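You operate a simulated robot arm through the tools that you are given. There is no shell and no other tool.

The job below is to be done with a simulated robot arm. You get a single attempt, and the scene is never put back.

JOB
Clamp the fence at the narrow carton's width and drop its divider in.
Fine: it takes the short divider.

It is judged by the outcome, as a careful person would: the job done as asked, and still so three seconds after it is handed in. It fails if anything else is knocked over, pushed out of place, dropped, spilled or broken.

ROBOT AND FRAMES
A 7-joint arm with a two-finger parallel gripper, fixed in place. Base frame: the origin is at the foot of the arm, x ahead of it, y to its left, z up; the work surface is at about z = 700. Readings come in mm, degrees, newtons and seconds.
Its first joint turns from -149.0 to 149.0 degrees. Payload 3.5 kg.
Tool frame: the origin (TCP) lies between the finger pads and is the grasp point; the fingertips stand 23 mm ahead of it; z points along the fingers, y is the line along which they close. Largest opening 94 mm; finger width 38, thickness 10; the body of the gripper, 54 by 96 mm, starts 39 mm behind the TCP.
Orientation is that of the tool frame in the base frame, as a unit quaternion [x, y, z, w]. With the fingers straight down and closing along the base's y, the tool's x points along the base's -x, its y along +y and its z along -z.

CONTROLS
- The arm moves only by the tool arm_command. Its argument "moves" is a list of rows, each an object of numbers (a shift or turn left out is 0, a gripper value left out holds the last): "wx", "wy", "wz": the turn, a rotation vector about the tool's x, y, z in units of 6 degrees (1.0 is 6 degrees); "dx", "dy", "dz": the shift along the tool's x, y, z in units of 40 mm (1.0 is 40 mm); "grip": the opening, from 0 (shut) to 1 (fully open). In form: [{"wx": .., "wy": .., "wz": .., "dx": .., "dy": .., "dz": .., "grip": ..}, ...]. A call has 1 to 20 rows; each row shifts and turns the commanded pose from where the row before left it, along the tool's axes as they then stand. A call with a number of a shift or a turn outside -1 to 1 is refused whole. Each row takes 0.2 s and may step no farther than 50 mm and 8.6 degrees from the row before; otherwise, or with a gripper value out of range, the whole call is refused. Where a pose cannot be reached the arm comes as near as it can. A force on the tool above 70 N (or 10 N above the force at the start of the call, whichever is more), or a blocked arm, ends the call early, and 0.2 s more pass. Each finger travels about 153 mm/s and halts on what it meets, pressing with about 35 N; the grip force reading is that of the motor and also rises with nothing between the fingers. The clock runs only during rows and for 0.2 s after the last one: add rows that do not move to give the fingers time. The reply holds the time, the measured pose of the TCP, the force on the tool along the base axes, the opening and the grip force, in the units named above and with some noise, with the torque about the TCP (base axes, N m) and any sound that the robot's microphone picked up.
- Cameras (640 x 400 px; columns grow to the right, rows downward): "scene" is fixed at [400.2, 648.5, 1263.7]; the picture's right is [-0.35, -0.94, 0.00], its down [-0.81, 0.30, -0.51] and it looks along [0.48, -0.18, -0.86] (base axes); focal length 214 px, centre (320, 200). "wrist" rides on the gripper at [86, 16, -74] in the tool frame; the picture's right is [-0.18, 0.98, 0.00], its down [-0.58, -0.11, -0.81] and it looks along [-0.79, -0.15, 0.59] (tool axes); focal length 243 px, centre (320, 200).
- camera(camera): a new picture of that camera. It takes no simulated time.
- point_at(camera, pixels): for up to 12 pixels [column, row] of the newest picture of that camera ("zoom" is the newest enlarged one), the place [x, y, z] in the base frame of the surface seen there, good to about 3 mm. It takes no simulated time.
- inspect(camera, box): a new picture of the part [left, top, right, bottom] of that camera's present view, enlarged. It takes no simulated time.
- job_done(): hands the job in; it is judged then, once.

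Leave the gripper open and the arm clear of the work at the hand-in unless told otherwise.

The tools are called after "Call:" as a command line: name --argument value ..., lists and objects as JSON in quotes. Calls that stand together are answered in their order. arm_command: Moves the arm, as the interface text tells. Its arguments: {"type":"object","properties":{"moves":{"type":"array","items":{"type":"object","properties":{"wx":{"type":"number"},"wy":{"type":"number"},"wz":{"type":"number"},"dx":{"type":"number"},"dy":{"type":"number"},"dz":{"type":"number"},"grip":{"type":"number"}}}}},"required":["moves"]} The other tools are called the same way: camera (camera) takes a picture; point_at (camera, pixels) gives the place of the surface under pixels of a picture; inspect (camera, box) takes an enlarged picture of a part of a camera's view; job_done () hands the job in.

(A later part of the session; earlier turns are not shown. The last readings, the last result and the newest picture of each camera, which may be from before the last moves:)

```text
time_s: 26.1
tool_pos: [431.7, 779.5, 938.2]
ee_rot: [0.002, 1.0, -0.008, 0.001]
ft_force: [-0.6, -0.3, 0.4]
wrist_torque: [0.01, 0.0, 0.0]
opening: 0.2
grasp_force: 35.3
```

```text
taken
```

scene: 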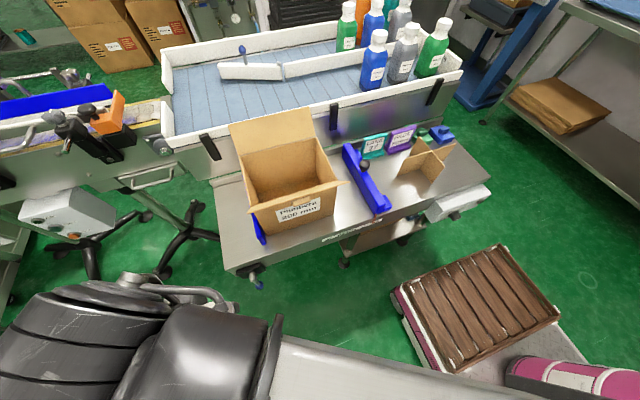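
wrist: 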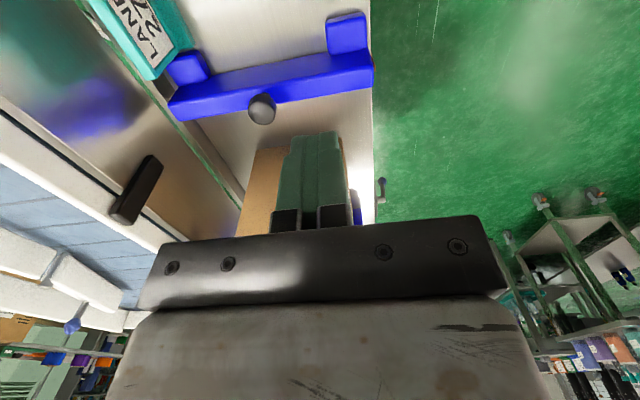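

Now I'll pitch the tool until the fingers point ahead (+x), here in the open air in front of the table, opening the fingers to about 50 mm.

Call:
arm_command --moves '[{"wy": -1, "grip": 0.55}, {"wy": -1}, {"wy": -1}, {"wy": -1}, {"wy": -1}, {"wy": -1}, {"wy": -1}, {"wy": -1}, {"wy": -1}, {"wy": -1}, {"wy": -1}, {"wy": -1}, {"wy": -1}, {"wy": -1}, {"wy": -1}, {}]'

Call:
camera --camera "scene"

Call:
camera --camera "wrist"

```text
time_s: 29.5
tool_pos: [431.4, 780.4, 938.9]
ee_rot: [-0.005, 0.706, -0.007, 0.708]
ft_force: [0.7, 0.5, -0.1]
wrist_torque: [0.01, -0.01, 0.01]
opening: 51.8
grasp_force: 0.0
```

```text
taken
```

scene: 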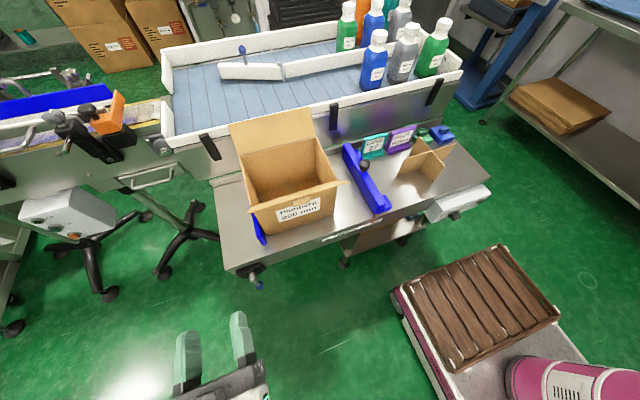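

```text
taken
```

wrist: 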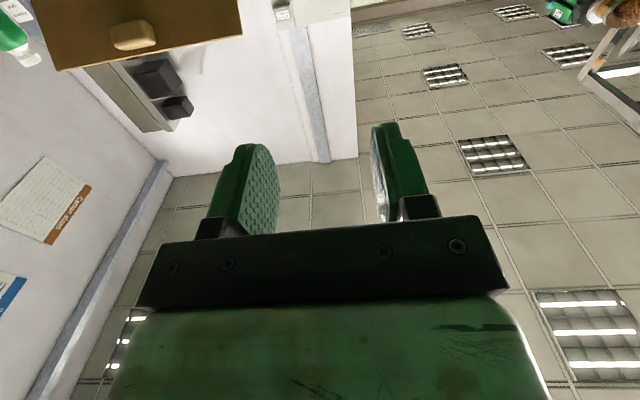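

The tool is level, pointing along +x. The wrist camera now sees sheets on the wall, around (45,200) and (10,300); I'll read them.

Call:
inspect --camera "wrist" --box '[0, 140, 110, 260]'

Call:
inspect --camera "wrist" --box '[0, 250, 80, 400]'

Call:
inspect --camera "wrist" --box '[0, 0, 320, 150]'

```text
3.33 times, centred on (55, 200) of wrist
```

zoom: 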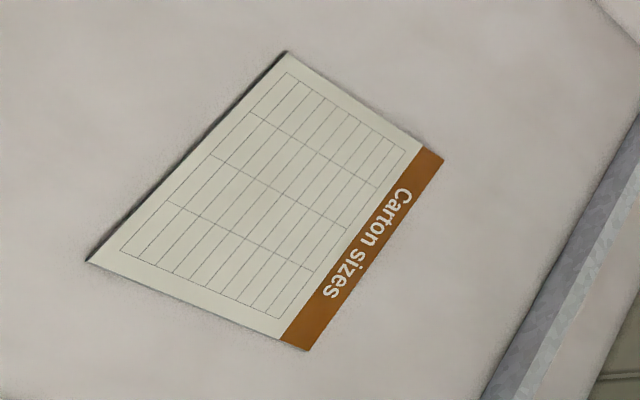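

```text
2.67 times, centred on (40, 325) of wrist
```

zoom: 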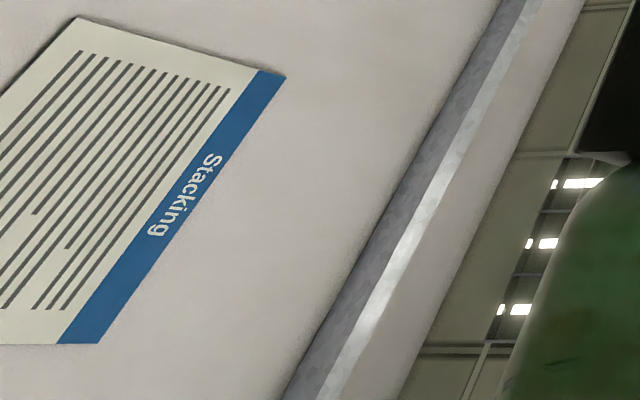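

```text
2.00 times, centred on (160, 75) of wrist
```

zoom: 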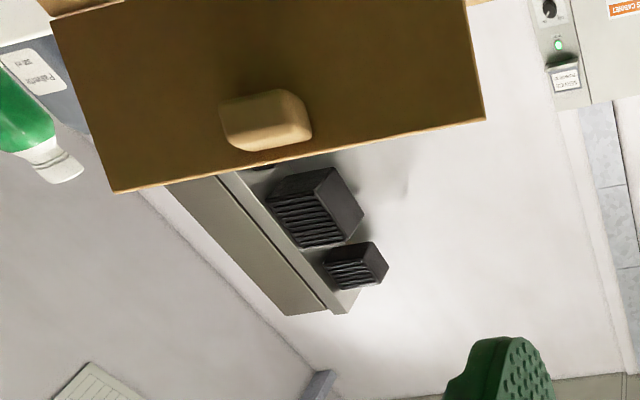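

The sheets are blank forms, nothing needed. Now I'll lower the level tool in front of the lever (tool x is straight down), stopping above ball height to look.

Call:
arm_command --moves '[{"dx": 1}, {"dx": 1}, {"dx": 1}, {"dx": 1}, {"dx": 1}, {"dx": 1}, {"dx": 1}, {"dx": 1}, {"dx": 1}, {}]'

Call:
camera --camera "wrist"

Call:
camera --camera "scene"

```text
time_s: 31.7
tool_pos: [430.4, 773.6, 578.2]
ee_rot: [-0.005, 0.707, -0.008, 0.707]
ft_force: [0.9, 0.0, 0.0]
wrist_torque: [0.04, 0.0, 0.0]
opening: 51.5
grasp_force: 0.0
```

```text
taken
```

wrist: 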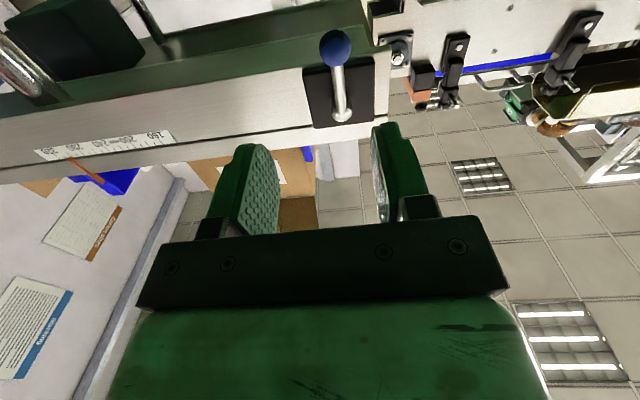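

```text
taken
```

scene: 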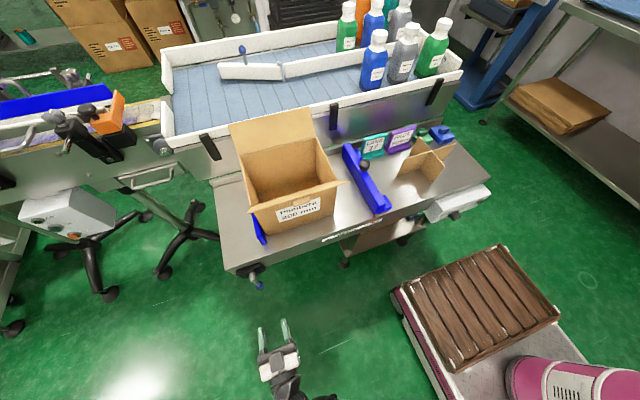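

Now the lever is seen nearly head-on, with the ball at (335,47). I'll zoom and measure it again.

Call:
inspect --camera "wrist" --box '[290, 10, 410, 140]'

Call:
point_at --camera "wrist" --pixels '[[335, 47], [335, 60], [321, 47], [350, 47], [336, 33], [340, 90], [343, 112], [338, 75], [350, 118], [305, 70], [385, 115], [375, 60]]'

```text
3.08 times, centred on (350, 75) of wrist
```

zoom: 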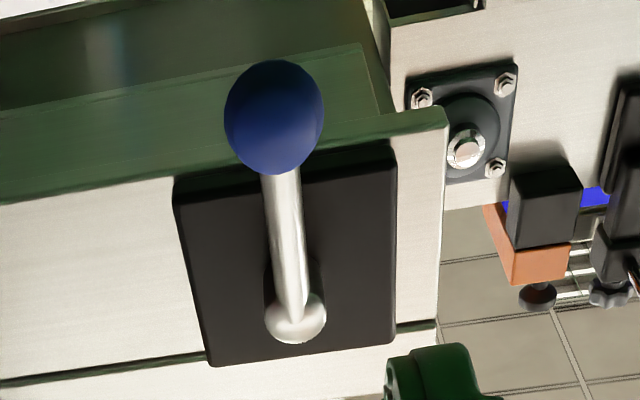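

```text
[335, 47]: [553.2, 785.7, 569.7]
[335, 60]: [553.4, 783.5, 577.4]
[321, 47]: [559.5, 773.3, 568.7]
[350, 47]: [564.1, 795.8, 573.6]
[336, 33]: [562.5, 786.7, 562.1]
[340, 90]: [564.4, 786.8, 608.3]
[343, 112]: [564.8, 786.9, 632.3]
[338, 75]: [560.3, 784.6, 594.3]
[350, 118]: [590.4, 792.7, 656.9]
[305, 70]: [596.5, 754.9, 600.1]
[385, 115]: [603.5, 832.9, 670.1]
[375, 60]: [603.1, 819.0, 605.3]
```

The ball centre is at about (565,785,574), radius 12, and the hub axis at y≈785, z≈636. I'll line the open fingers up with it and advance until the pads straddle the ball, tips stopping 14 mm short of the plate.

Call:
arm_command --moves '[{"dy": 0.29, "dx": 0.1}, {"dz": 1}, {"dz": 1}, {"dz": 1}, {"dz": 0.07}, {}]'

Call:
camera --camera "wrist"

Call:
inspect --camera "scene" --box '[220, 230, 310, 310]'

```text
time_s: 33.1
tool_pos: [554.5, 784.1, 575.5]
ee_rot: [-0.005, 0.707, -0.008, 0.707]
ft_force: [0.6, -0.3, 0.6]
wrist_torque: [0.02, -0.03, -0.02]
opening: 51.7
grasp_force: 0.1
```

```text
taken
```

wrist: 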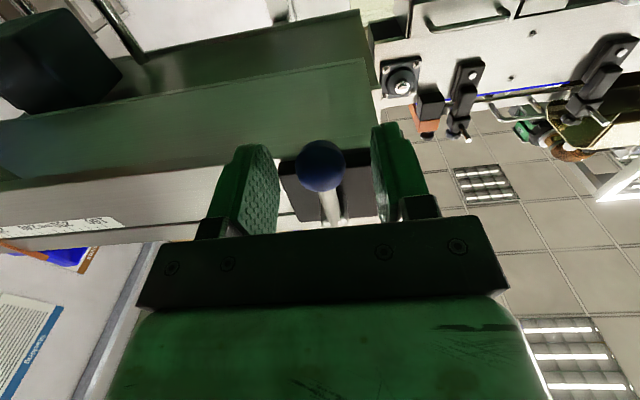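

```text
5.00 times, centred on (265, 270) of scene
```

zoom: 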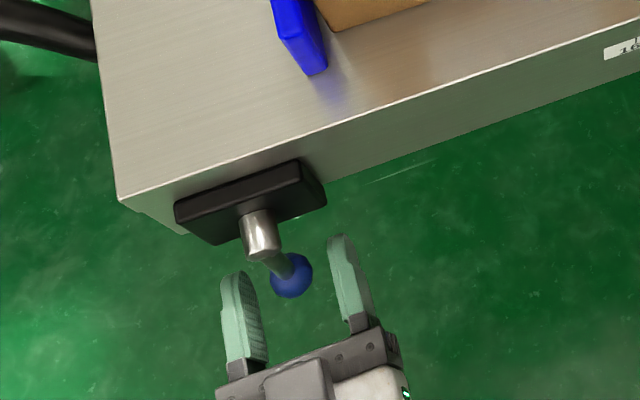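

The ball sits between the fingers. I'll close on it.

Call:
arm_command --moves '[{"grip": 0.2}, {"grip": 0.2}, {"grip": 0.1}, {}]'

Call:
camera --camera "wrist"

```text
time_s: 34.1
tool_pos: [554.3, 784.2, 575.0]
ee_rot: [-0.004, 0.707, -0.007, 0.707]
ft_force: [3.2, -1.8, -1.7]
wrist_torque: [0.08, 0.02, -0.03]
opening: 25.3
grasp_force: 45.2
```

```text
taken
```

wrist: 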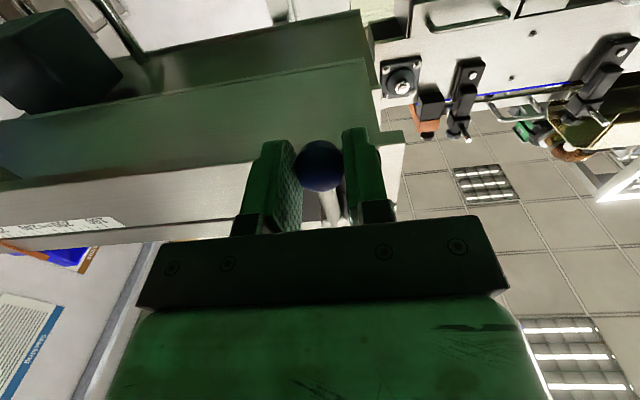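

The ball is held (opening 25.3). I'll try turning the lever a small angle towards +y, following its arc, and read the force to see which way it goes.

Call:
arm_command --moves '[{"wz": 0.5, "dy": 0.081, "dx": -0.002}, {}]'

```text
time_s: 34.7
tool_pos: [553.5, 784.6, 574.4]
ee_rot: [0.016, 0.707, 0.011, 0.707]
ft_force: [-1.4, -23.4, -3.3]
wrist_torque: [-0.08, -0.26, -0.27]
opening: 25.0
grasp_force: 45.3
```

Resistance: commanded 3.2 mm, it moved 0.4 mm with 23 N against it. I'll go back and try the same towards -y.

Call:
arm_command --moves '[{"wz": -0.5, "dy": -0.081, "dx": 0.002}, {}]'

Call:
arm_command --moves '[{"wz": -0.5, "dy": -0.081, "dx": -0.002}, {}]'

```text
time_s: 35.3
tool_pos: [552.2, 784.7, 575.1]
ee_rot: [-0.005, 0.707, -0.007, 0.707]
ft_force: [0.9, -11.8, 0.0]
wrist_torque: [0.2, 0.27, -0.13]
opening: 25.3
grasp_force: 45.3
```

```text
time_s: 35.9
tool_pos: [553.5, 783.0, 575.0]
ee_rot: [-0.026, 0.706, -0.025, 0.707]
ft_force: [1.6, 1.5, -1.3]
wrist_torque: [-0.09, 0.14, 0.03]
opening: 25.4
grasp_force: 44.8
```

Towards -y the force stayed near zero so far (y=783.0). I'll go another few degrees that way.

Call:
arm_command --moves '[{"wz": -0.5, "dy": -0.081, "dx": -0.004}, {}]'

Call:
arm_command --moves '[{"wz": -0.5, "dy": -0.081, "dx": -0.004}, {}]'

```text
time_s: 36.5
tool_pos: [555.4, 779.8, 575.1]
ee_rot: [-0.044, 0.706, -0.043, 0.706]
ft_force: [-4.9, 9.5, -4.1]
wrist_torque: [-0.5, 0.09, 0.14]
opening: 25.2
grasp_force: 44.9
```

```text
time_s: 37.1
tool_pos: [554.0, 774.3, 574.8]
ee_rot: [-0.062, 0.704, -0.063, 0.704]
ft_force: [-8.9, 8.3, -4.9]
wrist_torque: [-0.51, 0.04, 0.16]
opening: 25.3
grasp_force: 45.4
```

It's moving: y is 774.3 with only about 8 N. I'll check in the picture that the lever follows.

Call:
camera --camera "wrist"

Call:
inspect --camera "scene" --box '[220, 230, 310, 310]'

```text
taken
```

wrist: 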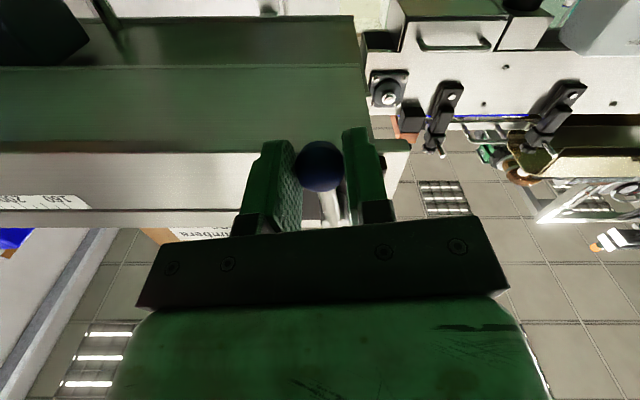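

```text
5.00 times, centred on (265, 270) of scene
```

zoom: 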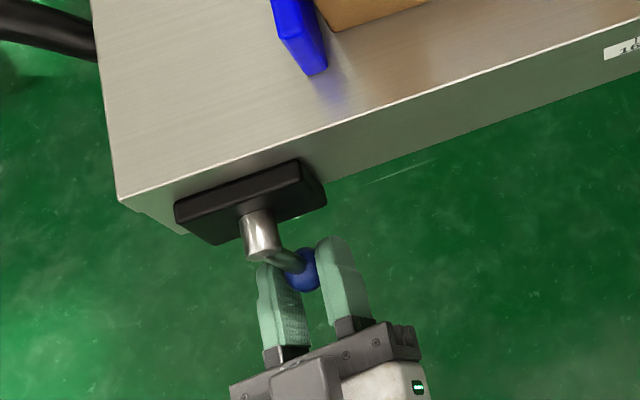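

The lever follows towards -y. I'll continue along the arc in 6° steps.

Call:
arm_command --moves '[{"wz": -1, "dy": -0.162, "dx": -0.0085}, {"wz": -1, "dy": -0.162, "dx": -0.0085}, {"wz": -1, "dy": -0.162, "dx": -0.0085}, {"wz": -1, "dy": -0.162, "dx": -0.0085}, {}]'

Call:
inspect --camera "scene" --box '[220, 230, 310, 310]'

```text
time_s: 38.3
tool_pos: [552.6, 750.1, 585.0]
ee_rot: [-0.206, 0.676, -0.21, 0.676]
ft_force: [-12.7, 4.5, -5.4]
wrist_torque: [-0.39, -0.11, 0.17]
opening: 24.9
grasp_force: 45.2
```

```text
5.00 times, centred on (265, 270) of scene
```

zoom: 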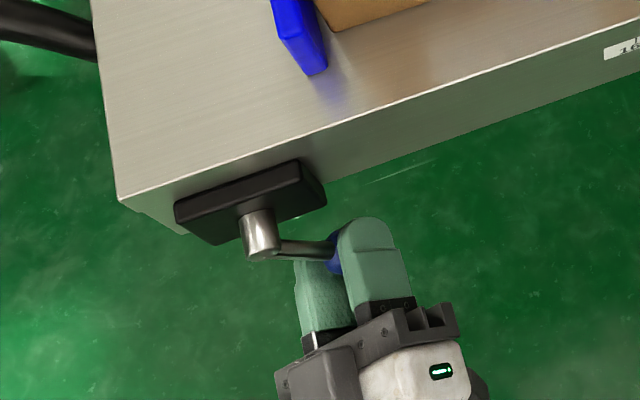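

It follows well: y=750, z=585, about 33° turned with little force. I'll continue towards horizontal.

Call:
arm_command --moves '[{"wz": -1, "dy": -0.162, "dx": -0.0085}, {"wz": -1, "dy": -0.162, "dx": -0.0085}, {"wz": -1, "dy": -0.162, "dx": -0.0085}, {"wz": -1, "dy": -0.162, "dx": -0.0085}, {}]'

Call:
inspect --camera "scene" --box '[220, 230, 310, 310]'

```text
time_s: 39.5
tool_pos: [554.3, 733.6, 603.3]
ee_rot: [-0.341, 0.619, -0.346, 0.618]
ft_force: [-10.2, 6.8, -1.9]
wrist_torque: [-0.33, 0.03, 0.15]
opening: 25.1
grasp_force: 45.2
```

```text
5.00 times, centred on (265, 270) of scene
```

zoom: 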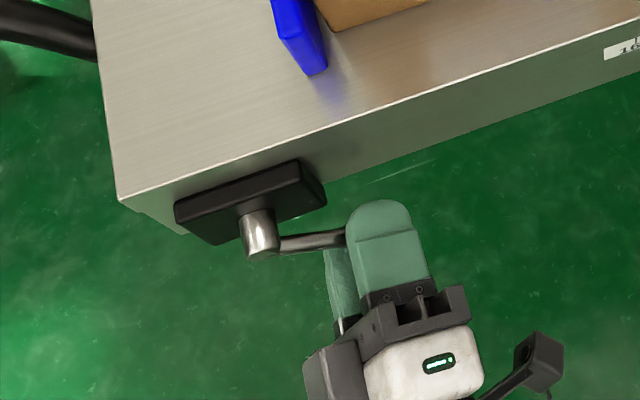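

About 57° now (y=734, z=603), still light. Continuing.

Call:
arm_command --moves '[{"wz": -1, "dy": -0.162, "dx": -0.0085}, {"wz": -1, "dy": -0.162, "dx": -0.0085}, {"wz": -1, "dy": -0.162, "dx": -0.0085}, {}]'

Call:
arm_command --moves '[{"wz": -1, "dy": -0.162, "dx": -0.0085}, {"wz": -1, "dy": -0.162, "dx": -0.0085}, {}]'

Call:
inspect --camera "scene" --box '[220, 230, 310, 310]'

```text
time_s: 40.5
tool_pos: [553.5, 725.3, 622.6]
ee_rot: [-0.436, 0.556, -0.436, 0.557]
ft_force: [-9.7, 11.0, 0.5]
wrist_torque: [-0.12, 0.02, -0.07]
opening: 25.2
grasp_force: 44.6
```

```text
time_s: 41.3
tool_pos: [553.2, 724.4, 635.0]
ee_rot: [-0.492, 0.509, -0.492, 0.508]
ft_force: [-15.1, 14.7, -6.0]
wrist_torque: [-0.3, 0.19, 0.08]
opening: 25.1
grasp_force: 44.6
```

```text
5.00 times, centred on (265, 270) of scene
```

zoom: 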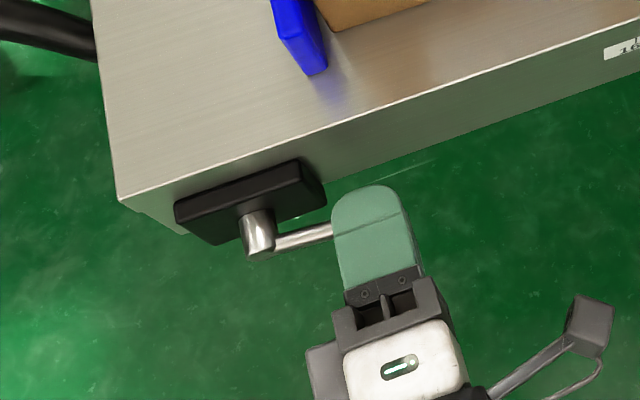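

The lever is now horizontal (z=635). I'll push one more 6° gently to see whether that's its stop.

Call:
arm_command --moves '[{"wz": -1, "dy": -0.162, "dx": -0.0085}, {}]'

```text
time_s: 41.9
tool_pos: [554.9, 724.0, 636.1]
ee_rot: [0.519, -0.486, 0.515, -0.479]
ft_force: [-20.5, 7.9, -61.1]
wrist_torque: [-0.02, 0.72, -0.12]
opening: 25.2
grasp_force: 45.1
```

That's its stop: at horizontal the force rose to 61 N. I'll ease back, open the fingers and withdraw straight back.

Call:
arm_command --moves '[{"wz": 1, "dy": 0.162, "dx": 0.0085}, {}, {"grip": 0.55}, {"grip": 0.55}, {"dz": -1}, {"dz": -1}, {"dz": -1}, {}]'

Call:
inspect --camera "scene" --box '[220, 230, 310, 310]'

Call:
inspect --camera "scene" --box '[300, 120, 460, 250]'

```text
time_s: 43.7
tool_pos: [433.6, 723.5, 636.1]
ee_rot: [-0.49, 0.51, -0.492, 0.508]
ft_force: [0.7, -0.4, 0.2]
wrist_torque: [0.0, -0.01, 0.02]
opening: 51.8
grasp_force: 0.1
```

```text
5.00 times, centred on (265, 270) of scene
```

zoom: 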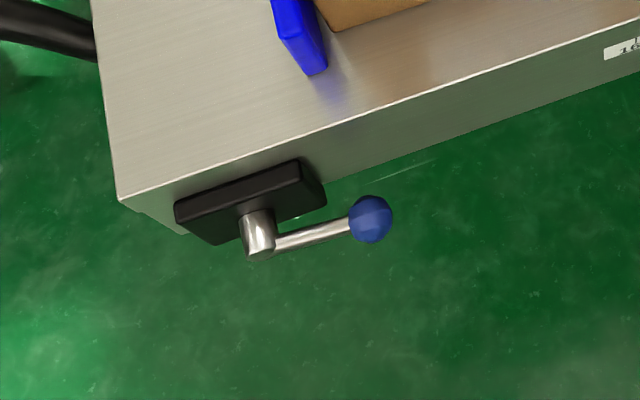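

```text
3.08 times, centred on (380, 185) of scene
```

zoom: 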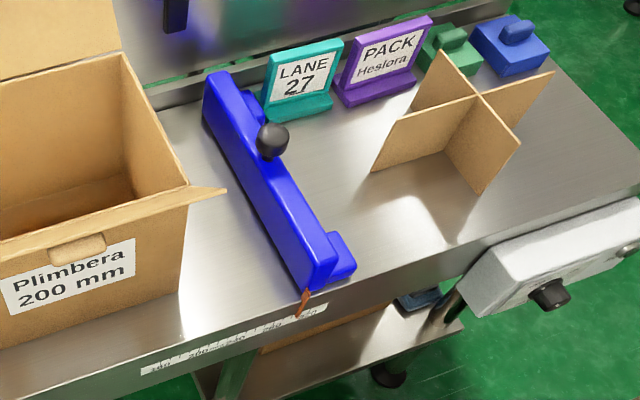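

The lever stays horizontal, so the clamp should be open. Now back to the fence: up, pitch the tool down about its own x (which leaves the fingers closing along x, as I want for pushing), fingers shut.

Call:
arm_command --moves '[{"dy": -1}, {"dy": -1}, {"dy": -1}, {"dy": -1}, {"dy": -1}, {"dy": -1}, {"dy": -1}, {"dy": -0.85, "grip": 0}, {}]'

Call:
arm_command --moves '[{"wx": -1}, {"wx": -1}, {"wx": -1}, {"wx": -1}, {"wx": -1}, {"wx": -1}, {"wx": -1}, {"wx": -1}, {"wx": -1}, {"wx": -1}, {"wx": -1}, {"wx": -1}, {"wx": -1}, {"wx": -1}, {"wx": -1}, {}]'

```text
time_s: 45.7
tool_pos: [434.4, 712.2, 949.3]
ee_rot: [-0.49, 0.51, -0.492, 0.508]
ft_force: [0.2, 1.0, -0.2]
wrist_torque: [0.01, 0.02, 0.0]
opening: 0.1
grasp_force: 34.9
```

```text
time_s: 49.1
tool_pos: [432.8, 712.2, 949.1]
ee_rot: [-0.706, 0.708, 0.012, 0.012]
ft_force: [0.6, -0.9, -0.3]
wrist_torque: [-0.02, -0.01, -0.01]
opening: 0.0
grasp_force: 34.8
```

The tool points down with the fingers closing along x. Moving over to the right of the fence, in front of and clear of the carton.

Call:
arm_command --moves '[{"dx": 1}, {"dx": 1}, {"dx": 1}, {"dx": 1}, {"dx": 0.18}, {"dx": 0.74, "dy": -0.8}, {"dx": 0.74, "dy": -0.8}, {"dx": 0.74, "dy": -0.8}, {"dx": 0.74, "dy": -0.8}, {"dx": 0.74, "dy": -0.8}, {"dx": 0.74, "dy": -0.8}, {"dx": 0.74, "dy": -0.8}, {}]'

Call:
camera --camera "scene"

```text
time_s: 51.9
tool_pos: [657.2, 337.8, 935.3]
ee_rot: [-0.706, 0.708, 0.012, 0.013]
ft_force: [-0.2, 0.1, -0.6]
wrist_torque: [0.02, -0.02, -0.01]
opening: 0.0
grasp_force: 34.7
```

```text
taken
```

scene: 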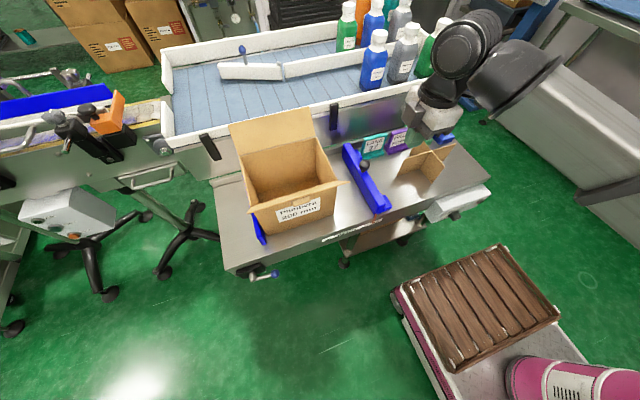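

In position. I'll descend, tilt 16° more so the fingertips lead, and lower to z≈747 as before.

Call:
arm_command --moves '[{"dz": 1}, {"dz": 1}, {"dz": 1}, {"dz": 0.6}, {"wy": -0.9}, {"wy": -0.9}, {"wy": -0.9}, {"dx": 0.17, "dz": 0.523}, {"dx": 0.17, "dz": 0.523}, {}]'

Call:
inspect --camera "scene" --box '[300, 120, 460, 250]'

```text
time_s: 54.1
tool_pos: [655.2, 342.2, 749.2]
ee_rot: [-0.697, 0.7, 0.111, 0.113]
ft_force: [-0.3, 0.3, 0.0]
wrist_torque: [-0.03, 0.02, 0.03]
opening: 0.0
grasp_force: 35.3
```

```text
3.08 times, centred on (380, 185) of scene
```

zoom: 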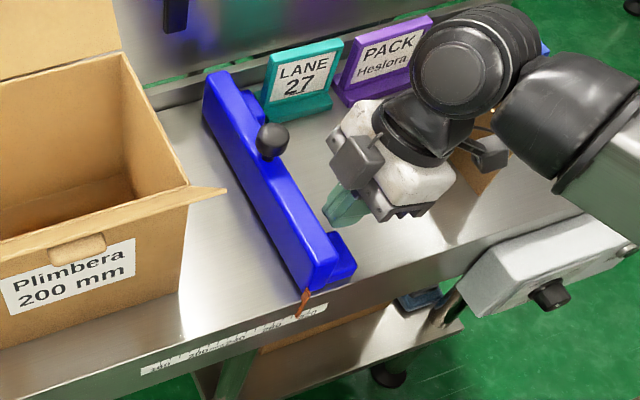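

There's the wrist camera's housing near (430,165) of the scene, close to the divider. I'll check its clearance before moving on.

Call:
inspect --camera "scene" --box '[390, 130, 460, 190]'

Call:
camera --camera "wrist"

```text
6.67 times, centred on (425, 160) of scene
```

zoom: 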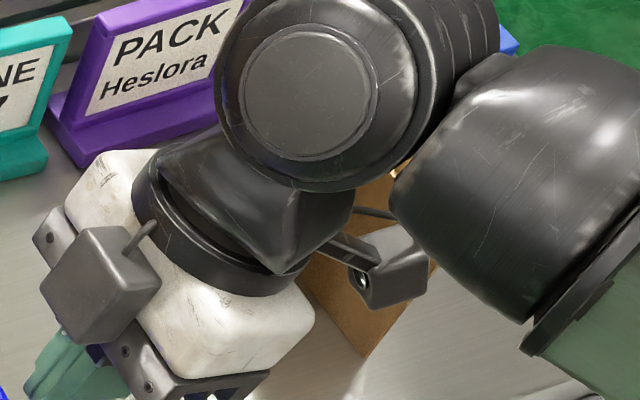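

```text
taken
```

wrist: 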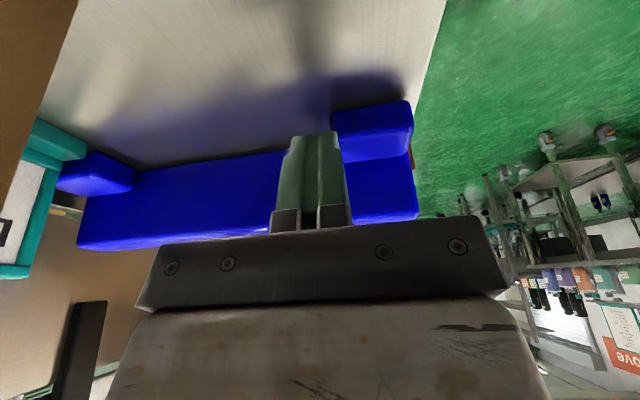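

Call:
point_at --camera "zoom" --pixels '[[400, 240], [420, 260], [390, 295], [360, 280], [425, 290], [340, 330], [365, 350], [350, 245], [100, 260], [60, 300]]'

```text
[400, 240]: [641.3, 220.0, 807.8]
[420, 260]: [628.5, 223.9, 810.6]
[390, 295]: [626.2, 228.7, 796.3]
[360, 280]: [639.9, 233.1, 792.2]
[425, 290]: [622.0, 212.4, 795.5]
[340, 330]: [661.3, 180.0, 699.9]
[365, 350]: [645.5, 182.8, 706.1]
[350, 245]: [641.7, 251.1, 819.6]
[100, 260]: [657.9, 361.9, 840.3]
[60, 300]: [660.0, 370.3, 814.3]
```

The camera housing is near (632,223,800), clear of the divider, and it will move away from it. Now I'll push the fence gently towards +y in 8 mm steps.

Call:
arm_command --moves '[{"dx": -0.19, "dz": 0.0618}, {"dx": -0.19, "dz": 0.0618}, {"dx": -0.19, "dz": 0.0618}, {"dx": -0.19, "dz": 0.0618}, {}]'

Call:
inspect --camera "scene" --box '[318, 205, 390, 250]'

```text
time_s: 55.3
tool_pos: [656.2, 374.8, 747.0]
ee_rot: [-0.697, 0.7, 0.112, 0.111]
ft_force: [-0.2, -0.2, -0.6]
wrist_torque: [0.01, 0.02, -0.01]
opening: 0.1
grasp_force: 34.8
```

```text
8.89 times, centred on (354, 228) of scene
```

zoom: 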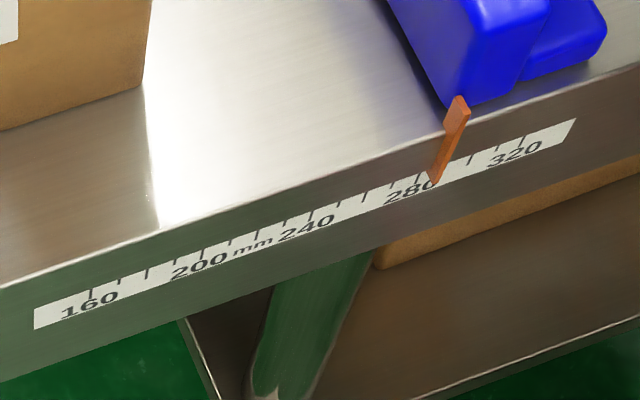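

The clamp is open: the fence slides with no noticeable force and the pointer reads about 286. Continuing to about 222.

Call:
arm_command --moves '[{"dx": -0.19, "dz": 0.0618}, {"dx": -0.19, "dz": 0.0618}, {"dx": -0.19, "dz": 0.0618}, {"dx": -0.19, "dz": 0.0618}, {"dx": -0.19, "dz": 0.0618}, {"dx": -0.19, "dz": 0.0618}, {"dx": -0.19, "dz": 0.0618}, {"dx": -0.19, "dz": 0.0618}, {}]'

Call:
inspect --camera "scene" --box '[318, 205, 390, 250]'

Call:
inspect --camera "scene" --box '[280, 110, 440, 240]'

```text
time_s: 57.3
tool_pos: [657.7, 438.4, 747.2]
ee_rot: [-0.697, 0.699, 0.111, 0.112]
ft_force: [0.7, 0.3, -0.4]
wrist_torque: [0.01, 0.0, 0.01]
opening: 0.2
grasp_force: 35.1
```

```text
8.89 times, centred on (354, 228) of scene
```

zoom: 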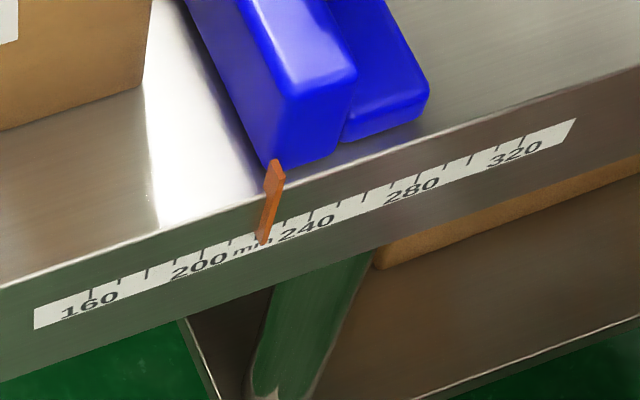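

```text
3.08 times, centred on (360, 175) of scene
```

zoom: 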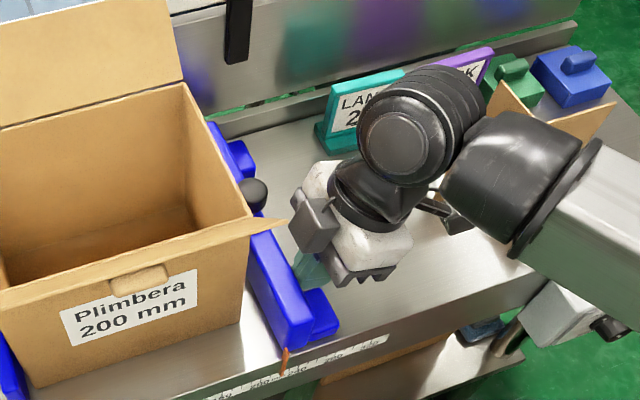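

Pointer about 222. The gripper stays clear of the carton. Next 16 mm in small steps, watching force for the carton's wall.

Call:
arm_command --moves '[{"dx": -0.095, "dz": 0.0309}, {"dx": -0.095, "dz": 0.0309}, {"dx": -0.095, "dz": 0.0309}, {"dx": -0.095, "dz": 0.0309}, {}, {}]'

Call:
inspect --camera "scene" --box '[328, 215, 372, 245]'

Call:
inspect --camera "scene" --box '[300, 150, 400, 240]'

```text
time_s: 58.7
tool_pos: [656.9, 454.5, 747.7]
ee_rot: [-0.697, 0.7, 0.111, 0.113]
ft_force: [0.3, 0.6, -0.2]
wrist_torque: [-0.01, 0.03, -0.01]
opening: 0.2
grasp_force: 34.9
```

```text
13.33 times, centred on (350, 230) of scene
```

zoom: 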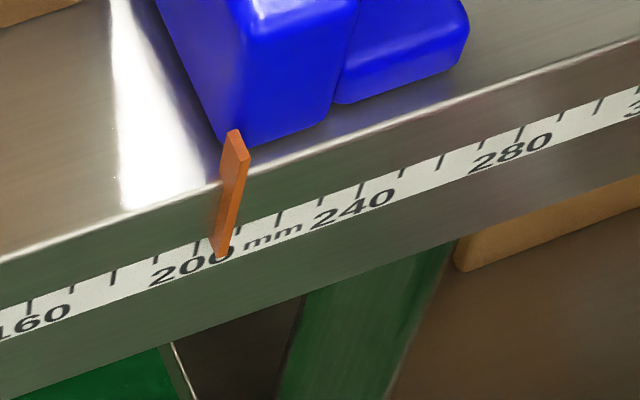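

```text
4.44 times, centred on (350, 195) of scene
```

zoom: 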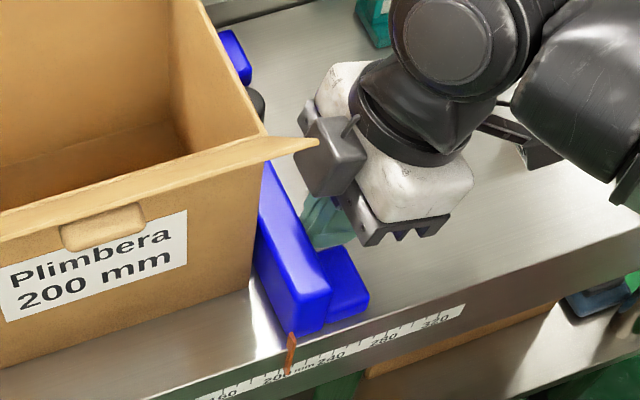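

The pointer reads about 204–206. I'll measure the gap between the fence's left face and the carton wall and take a closer look at both.

Call:
point_at --camera "zoom" --pixels '[[262, 165], [270, 200], [280, 240], [295, 300], [245, 240], [255, 265], [240, 220], [300, 140], [265, 300], [310, 143], [330, 150], [355, 160]]'

Call:
camera --camera "wrist"

```text
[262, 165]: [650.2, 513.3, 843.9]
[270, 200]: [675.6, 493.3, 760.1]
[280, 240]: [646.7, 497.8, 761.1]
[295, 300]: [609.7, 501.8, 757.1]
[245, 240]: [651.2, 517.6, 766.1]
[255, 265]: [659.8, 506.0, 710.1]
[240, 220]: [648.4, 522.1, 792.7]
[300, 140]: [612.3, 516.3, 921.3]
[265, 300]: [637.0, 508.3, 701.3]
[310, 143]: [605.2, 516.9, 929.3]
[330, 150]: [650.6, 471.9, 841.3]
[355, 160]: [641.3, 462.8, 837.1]
```

```text
taken
```

wrist: 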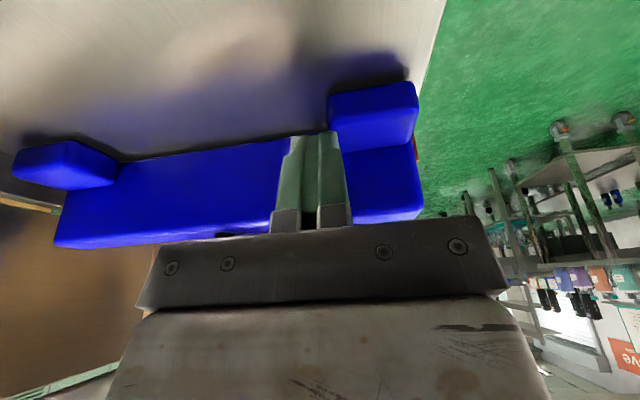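

Fence left face at y≈506, carton wall at ≈513. I'll advance 4 mm in 2 mm steps and read again.

Call:
arm_command --moves '[{"dx": -0.0476, "dz": 0.01545}, {"dx": -0.0476, "dz": 0.01545}, {}, {}]'

Call:
inspect --camera "scene" --box '[328, 215, 372, 245]'

Call:
inspect --camera "scene" --box '[325, 190, 375, 230]'

```text
time_s: 59.7
tool_pos: [656.1, 458.1, 747.8]
ee_rot: [-0.697, 0.699, 0.111, 0.111]
ft_force: [-1.3, -3.4, 0.3]
wrist_torque: [-0.02, 0.04, 0.0]
opening: 0.0
grasp_force: 35.2
```

```text
13.33 times, centred on (350, 230) of scene
```

zoom: 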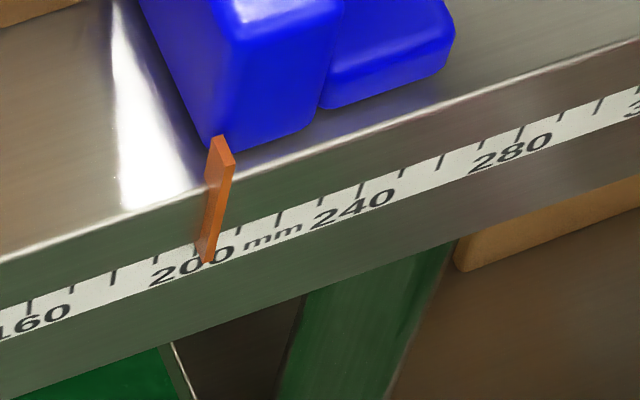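

```text
10.00 times, centred on (350, 210) of scene
```

zoom: 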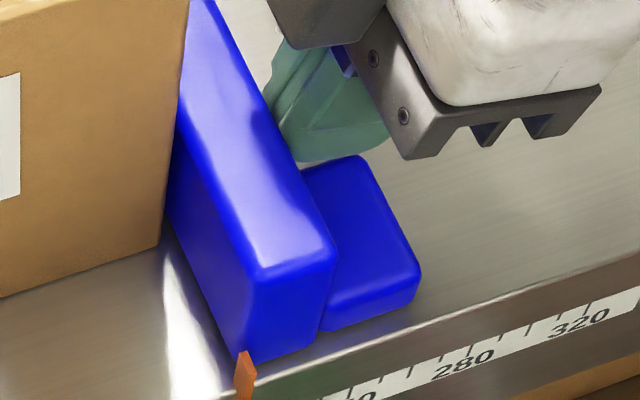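

The force is now -3.4 N and the pointer reads 200–202, so it may just have met the carton. One more millimetre, watching the force.

Call:
arm_command --moves '[{"dx": -0.0238, "dz": 0.0077}, {}, {}]'

Call:
inspect --camera "scene" --box '[335, 222, 361, 240]'

Call:
inspect --camera "scene" --box '[230, 190, 280, 250]'

```text
time_s: 60.5
tool_pos: [657.4, 458.1, 748.7]
ee_rot: [-0.697, 0.699, 0.112, 0.112]
ft_force: [-2.1, -3.8, -0.1]
wrist_torque: [-0.08, 0.03, 0.05]
opening: 0.2
grasp_force: 35.4
```

```text
16.00 times, centred on (348, 231) of scene
```

zoom: 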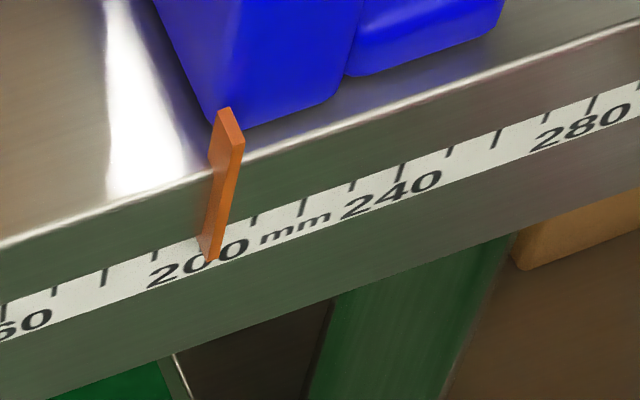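

```text
6.67 times, centred on (255, 220) of scene
```

zoom: 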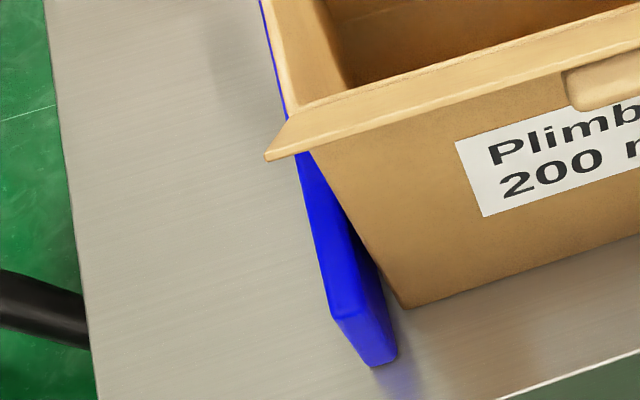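

The pointer tip is at the 200 tick and a further 1 mm produced no more travel, with about 4 N: the fence rests against the carton. I'll measure the carton's left side against the fixed fence.

Call:
point_at --camera "zoom" --pixels '[[405, 300], [398, 303], [395, 320], [385, 300], [370, 270], [398, 355], [365, 300], [350, 240], [420, 295], [335, 315], [375, 365], [410, 312]]'

Call:
inspect --camera "scene" --box '[320, 175, 360, 225]'

```text
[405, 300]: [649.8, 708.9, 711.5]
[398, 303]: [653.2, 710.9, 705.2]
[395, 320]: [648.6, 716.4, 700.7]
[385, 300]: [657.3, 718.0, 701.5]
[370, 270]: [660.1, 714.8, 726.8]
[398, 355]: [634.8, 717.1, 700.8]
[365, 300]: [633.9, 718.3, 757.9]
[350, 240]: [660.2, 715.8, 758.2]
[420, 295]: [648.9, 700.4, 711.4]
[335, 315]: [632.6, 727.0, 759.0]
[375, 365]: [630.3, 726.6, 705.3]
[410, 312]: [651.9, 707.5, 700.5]
```

```text
8.00 times, centred on (340, 200) of scene
```

zoom: 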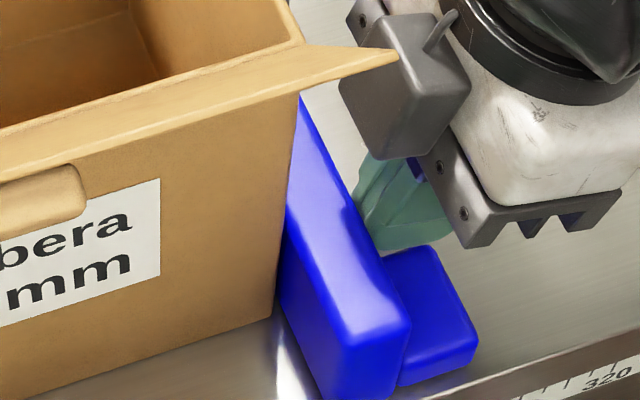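

Call:
point_at --camera "zoom" --pixels '[[300, 130], [305, 200], [310, 260], [285, 220], [283, 240], [274, 290], [272, 310], [265, 280], [280, 270], [320, 320], [345, 355], [285, 300]]'

Call:
point_at --camera "scene" --pixels '[[333, 190], [325, 150], [330, 170], [327, 160], [335, 200], [242, 150], [250, 190], [300, 160], [246, 170]]'

```text
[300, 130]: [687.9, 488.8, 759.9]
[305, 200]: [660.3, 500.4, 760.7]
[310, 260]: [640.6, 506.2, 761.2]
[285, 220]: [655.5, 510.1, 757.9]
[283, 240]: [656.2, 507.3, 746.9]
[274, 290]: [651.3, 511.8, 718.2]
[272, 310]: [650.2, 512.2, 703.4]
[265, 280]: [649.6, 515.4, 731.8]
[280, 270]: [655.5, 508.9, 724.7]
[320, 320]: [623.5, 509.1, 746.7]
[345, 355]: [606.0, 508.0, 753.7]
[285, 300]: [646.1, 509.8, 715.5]
```

```text
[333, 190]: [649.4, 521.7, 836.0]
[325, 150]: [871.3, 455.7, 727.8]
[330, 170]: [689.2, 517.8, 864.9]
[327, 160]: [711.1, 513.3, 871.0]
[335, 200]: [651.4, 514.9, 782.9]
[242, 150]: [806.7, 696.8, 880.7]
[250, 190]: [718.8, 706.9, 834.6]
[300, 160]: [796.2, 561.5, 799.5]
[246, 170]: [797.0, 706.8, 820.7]
```

The fence's left face reads ≈509.5 and the carton wall ≈512, so they're nearly or just touching. I'll measure the pointer tip against the ticks for an exact reading.

Call:
inspect --camera "scene" --box '[335, 222, 361, 240]'

Call:
point_at --camera "zoom" --pixels '[[210, 255], [218, 225], [225, 185], [228, 150], [230, 115], [104, 275], [154, 258], [254, 222], [303, 207], [401, 172], [230, 240], [190, 250]]'

```text
16.00 times, centred on (348, 231) of scene
```

zoom: 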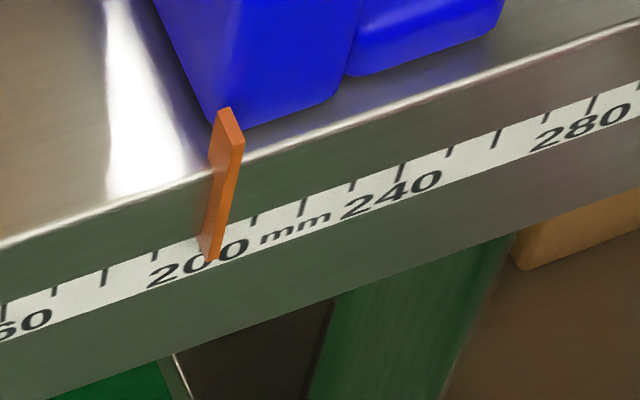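

```text
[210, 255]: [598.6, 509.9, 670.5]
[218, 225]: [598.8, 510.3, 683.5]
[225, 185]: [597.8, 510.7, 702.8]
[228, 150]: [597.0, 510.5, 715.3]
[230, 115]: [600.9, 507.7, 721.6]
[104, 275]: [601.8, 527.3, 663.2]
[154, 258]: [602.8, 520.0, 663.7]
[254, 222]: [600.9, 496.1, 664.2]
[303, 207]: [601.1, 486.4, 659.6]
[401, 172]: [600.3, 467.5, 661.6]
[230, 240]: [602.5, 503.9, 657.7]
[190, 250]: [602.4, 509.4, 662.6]
```

The pointer sits at 198–200 and the fence just touches the carton's wall, which hasn't shifted. I'll back the fingers off, rise and straighten up, then read the pointer head-on from the front before clamping.

Call:
arm_command --moves '[{"dx": 0.238, "dz": -0.0775}, {"dx": 0.475, "dz": -0.155}, {"dx": 0.475, "dz": -0.155}, {"dx": -0.31, "dz": -0.951}, {"dx": -0.31, "dz": -0.951}, {"dx": -0.31, "dz": -0.951}, {"dx": -0.31, "dz": -0.951}, {"dx": -0.31, "dz": -0.951}, {"wy": 1}, {"wy": 1}, {"wy": 1}, {}]'

Call:
camera --camera "scene"

```text
time_s: 63.1
tool_pos: [655.7, 409.0, 947.7]
ee_rot: [-0.706, 0.708, 0.0, 0.001]
ft_force: [-0.8, -0.1, -0.3]
wrist_torque: [0.0, 0.02, -0.03]
opening: 0.0
grasp_force: 35.0
```

```text
taken
```

scene: 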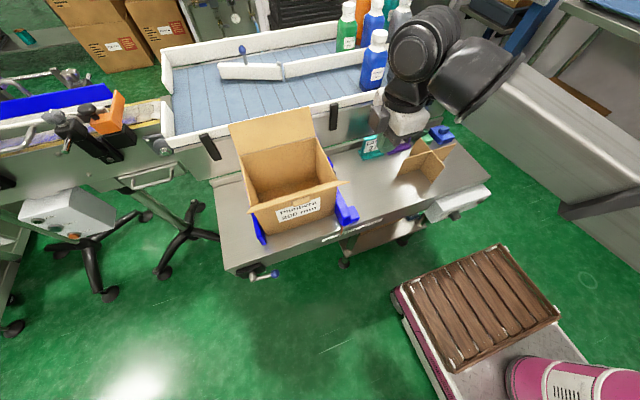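

Fence stays at the carton. Turning the tool back to the starting orientation and moving to the front for a head-on look at the pointer.

Call:
arm_command --moves '[{"wz": 1}, {"wz": 1}, {"wz": 1}, {"wz": 1}, {"wz": 1}, {"wz": 1}, {"wz": 1}, {"wz": 1}, {"wz": 1}, {"wz": 1}, {"wz": 1}, {"wz": 1}, {"wz": 1}, {"wz": 1}, {"wz": 1}, {}]'

Call:
arm_command --moves '[{"dx": 0.9, "dy": 0.38}, {"dx": 0.9, "dy": 0.38}, {"dx": 0.9, "dy": 0.38}, {"dx": 0.9, "dy": 0.38}, {"dx": 0.9, "dy": 0.38}, {"dx": 0.9, "dy": 0.38}, {"dz": 1}, {"dz": 1}, {"dz": 1}, {"dz": 0.7}, {}]'

Call:
camera --camera "wrist"

```text
time_s: 66.5
tool_pos: [656.2, 410.4, 946.5]
ee_rot: [0.002, 1.0, 0.002, 0.001]
ft_force: [0.3, -0.1, 0.5]
wrist_torque: [0.01, -0.01, -0.03]
opening: 0.0
grasp_force: 34.3
```

```text
time_s: 68.9
tool_pos: [440.5, 501.3, 800.1]
ee_rot: [0.001, 1.0, 0.002, 0.001]
ft_force: [0.5, -0.3, 0.1]
wrist_torque: [-0.01, 0.02, -0.03]
opening: 0.2
grasp_force: 35.0
```

```text
taken
```

wrist: 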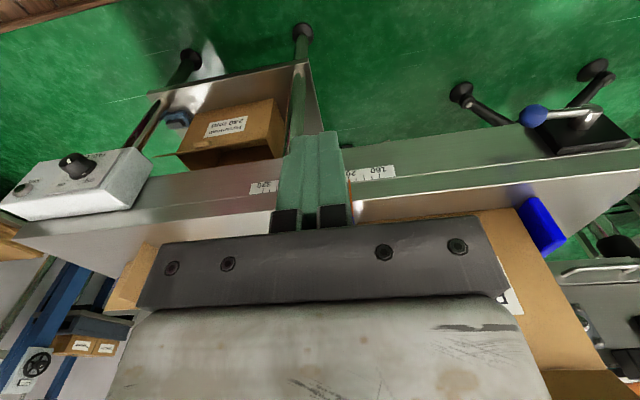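

The pointer is at (348,188), partly behind the fingers. I'll shift the tool 32 mm to -y for a clear view.

Call:
arm_command --moves '[{"dy": -0.8}, {}]'

Call:
inspect --camera "wrist" --box '[340, 140, 440, 220]'

Call:
camera --camera "wrist"

```text
time_s: 69.5
tool_pos: [440.7, 469.1, 799.4]
ee_rot: [0.002, 1.0, 0.002, -0.001]
ft_force: [-0.3, -0.3, 0.6]
wrist_torque: [0.01, 0.01, -0.01]
opening: 0.0
grasp_force: 35.1
```

```text
5.00 times, centred on (390, 180) of wrist
```

zoom: 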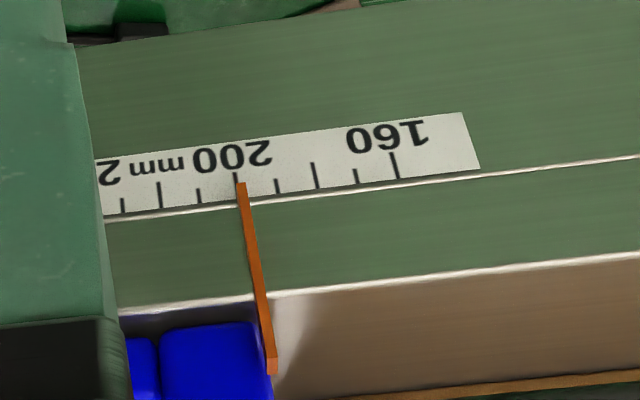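

```text
taken
```

wrist: 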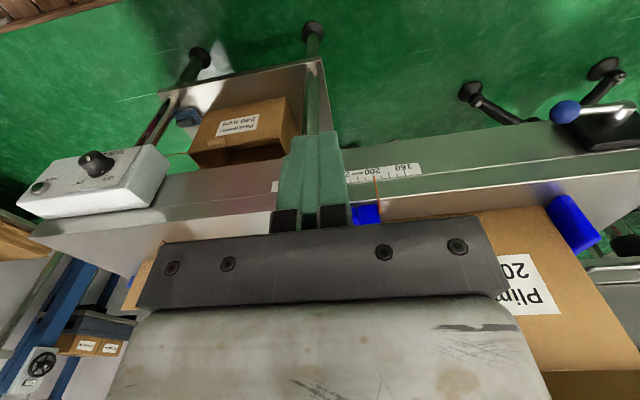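

Head-on, the pointer tip covers the 200 tick (≈199.5). The width is set. Now to clamp: rise, move over in front of the lever, and turn the tool level with the fingers above and below the lever's ball.

Call:
arm_command --moves '[{"dz": -1}, {"dz": -1}, {"dz": -1}, {"dz": -0.7}, {"dy": 1}, {"dy": 1}, {"dy": 1}, {"dy": 1}, {"dy": 1}, {"dy": 1}, {"dy": 0.35}, {}]'

Call:
arm_command --moves '[{"wx": 0.8, "wy": -0.8, "wz": -0.8, "grip": 0.55}, {"wx": 0.8, "wy": -0.8, "wz": -0.8}, {"wx": 0.8, "wy": -0.8, "wz": -0.8}, {"wx": 0.8, "wy": -0.8, "wz": -0.8}, {"wx": 0.8, "wy": -0.8, "wz": -0.8}, {"wx": 0.8, "wy": -0.8, "wz": -0.8}, {"wx": 0.8, "wy": -0.8, "wz": -0.8}, {"wx": 0.8, "wy": -0.8, "wz": -0.8}, {"wx": 0.8, "wy": -0.8, "wz": -0.8}, {"wx": 0.8, "wy": -0.8, "wz": -0.8}, {"wx": 0.8, "wy": -0.8, "wz": -0.8}, {"wx": 0.8, "wy": -0.8, "wz": -0.8}, {"wx": 0.8, "wy": -0.8, "wz": -0.8}, {"wx": 0.8, "wy": -0.8, "wz": -0.8}, {"wx": 0.347, "wy": -0.347, "wz": -0.347}, {}]'

```text
time_s: 72.1
tool_pos: [442.6, 721.9, 949.1]
ee_rot: [0.001, 1.0, 0.002, 0.001]
ft_force: [0.4, 0.4, -0.3]
wrist_torque: [-0.01, 0.0, 0.01]
opening: 0.2
grasp_force: 35.2
```

```text
time_s: 75.5
tool_pos: [441.5, 722.7, 950.5]
ee_rot: [-0.498, 0.501, -0.501, 0.5]
ft_force: [-0.9, 0.5, -0.4]
wrist_torque: [0.01, -0.03, 0.03]
opening: 51.5
grasp_force: 0.1
```

The tool is level in the right orientation. Now down to the ball's height (z≈636).

Call:
arm_command --moves '[{"dy": 1}, {"dy": 1}, {"dy": 1}, {"dy": 1}, {"dy": 1}, {"dy": 1}, {"dy": 1}, {"dy": 0.85}, {}]'

Call:
camera --camera "wrist"

Call:
inspect --camera "scene" --box '[220, 230, 310, 310]'

```text
time_s: 77.5
tool_pos: [443.5, 723.6, 634.3]
ee_rot: [-0.498, 0.502, -0.501, 0.5]
ft_force: [1.0, 0.4, -0.1]
wrist_torque: [-0.01, -0.02, 0.03]
opening: 51.9
grasp_force: 0.1
```

```text
taken
```

wrist: 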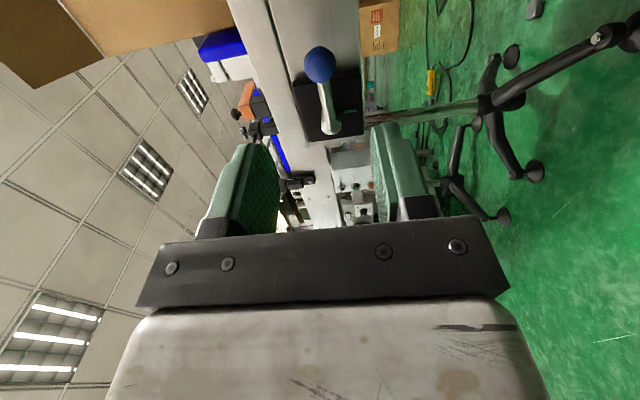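

```text
5.00 times, centred on (265, 270) of scene
```

zoom: 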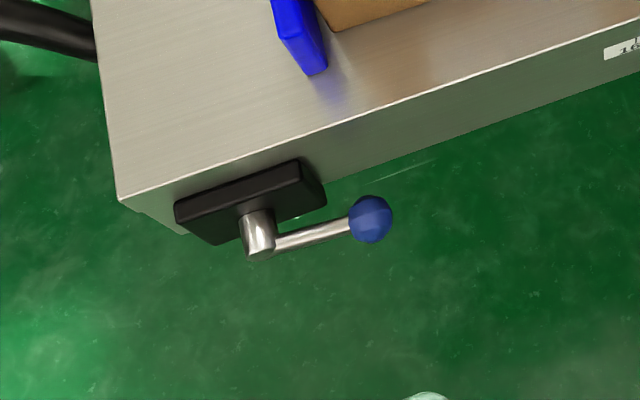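

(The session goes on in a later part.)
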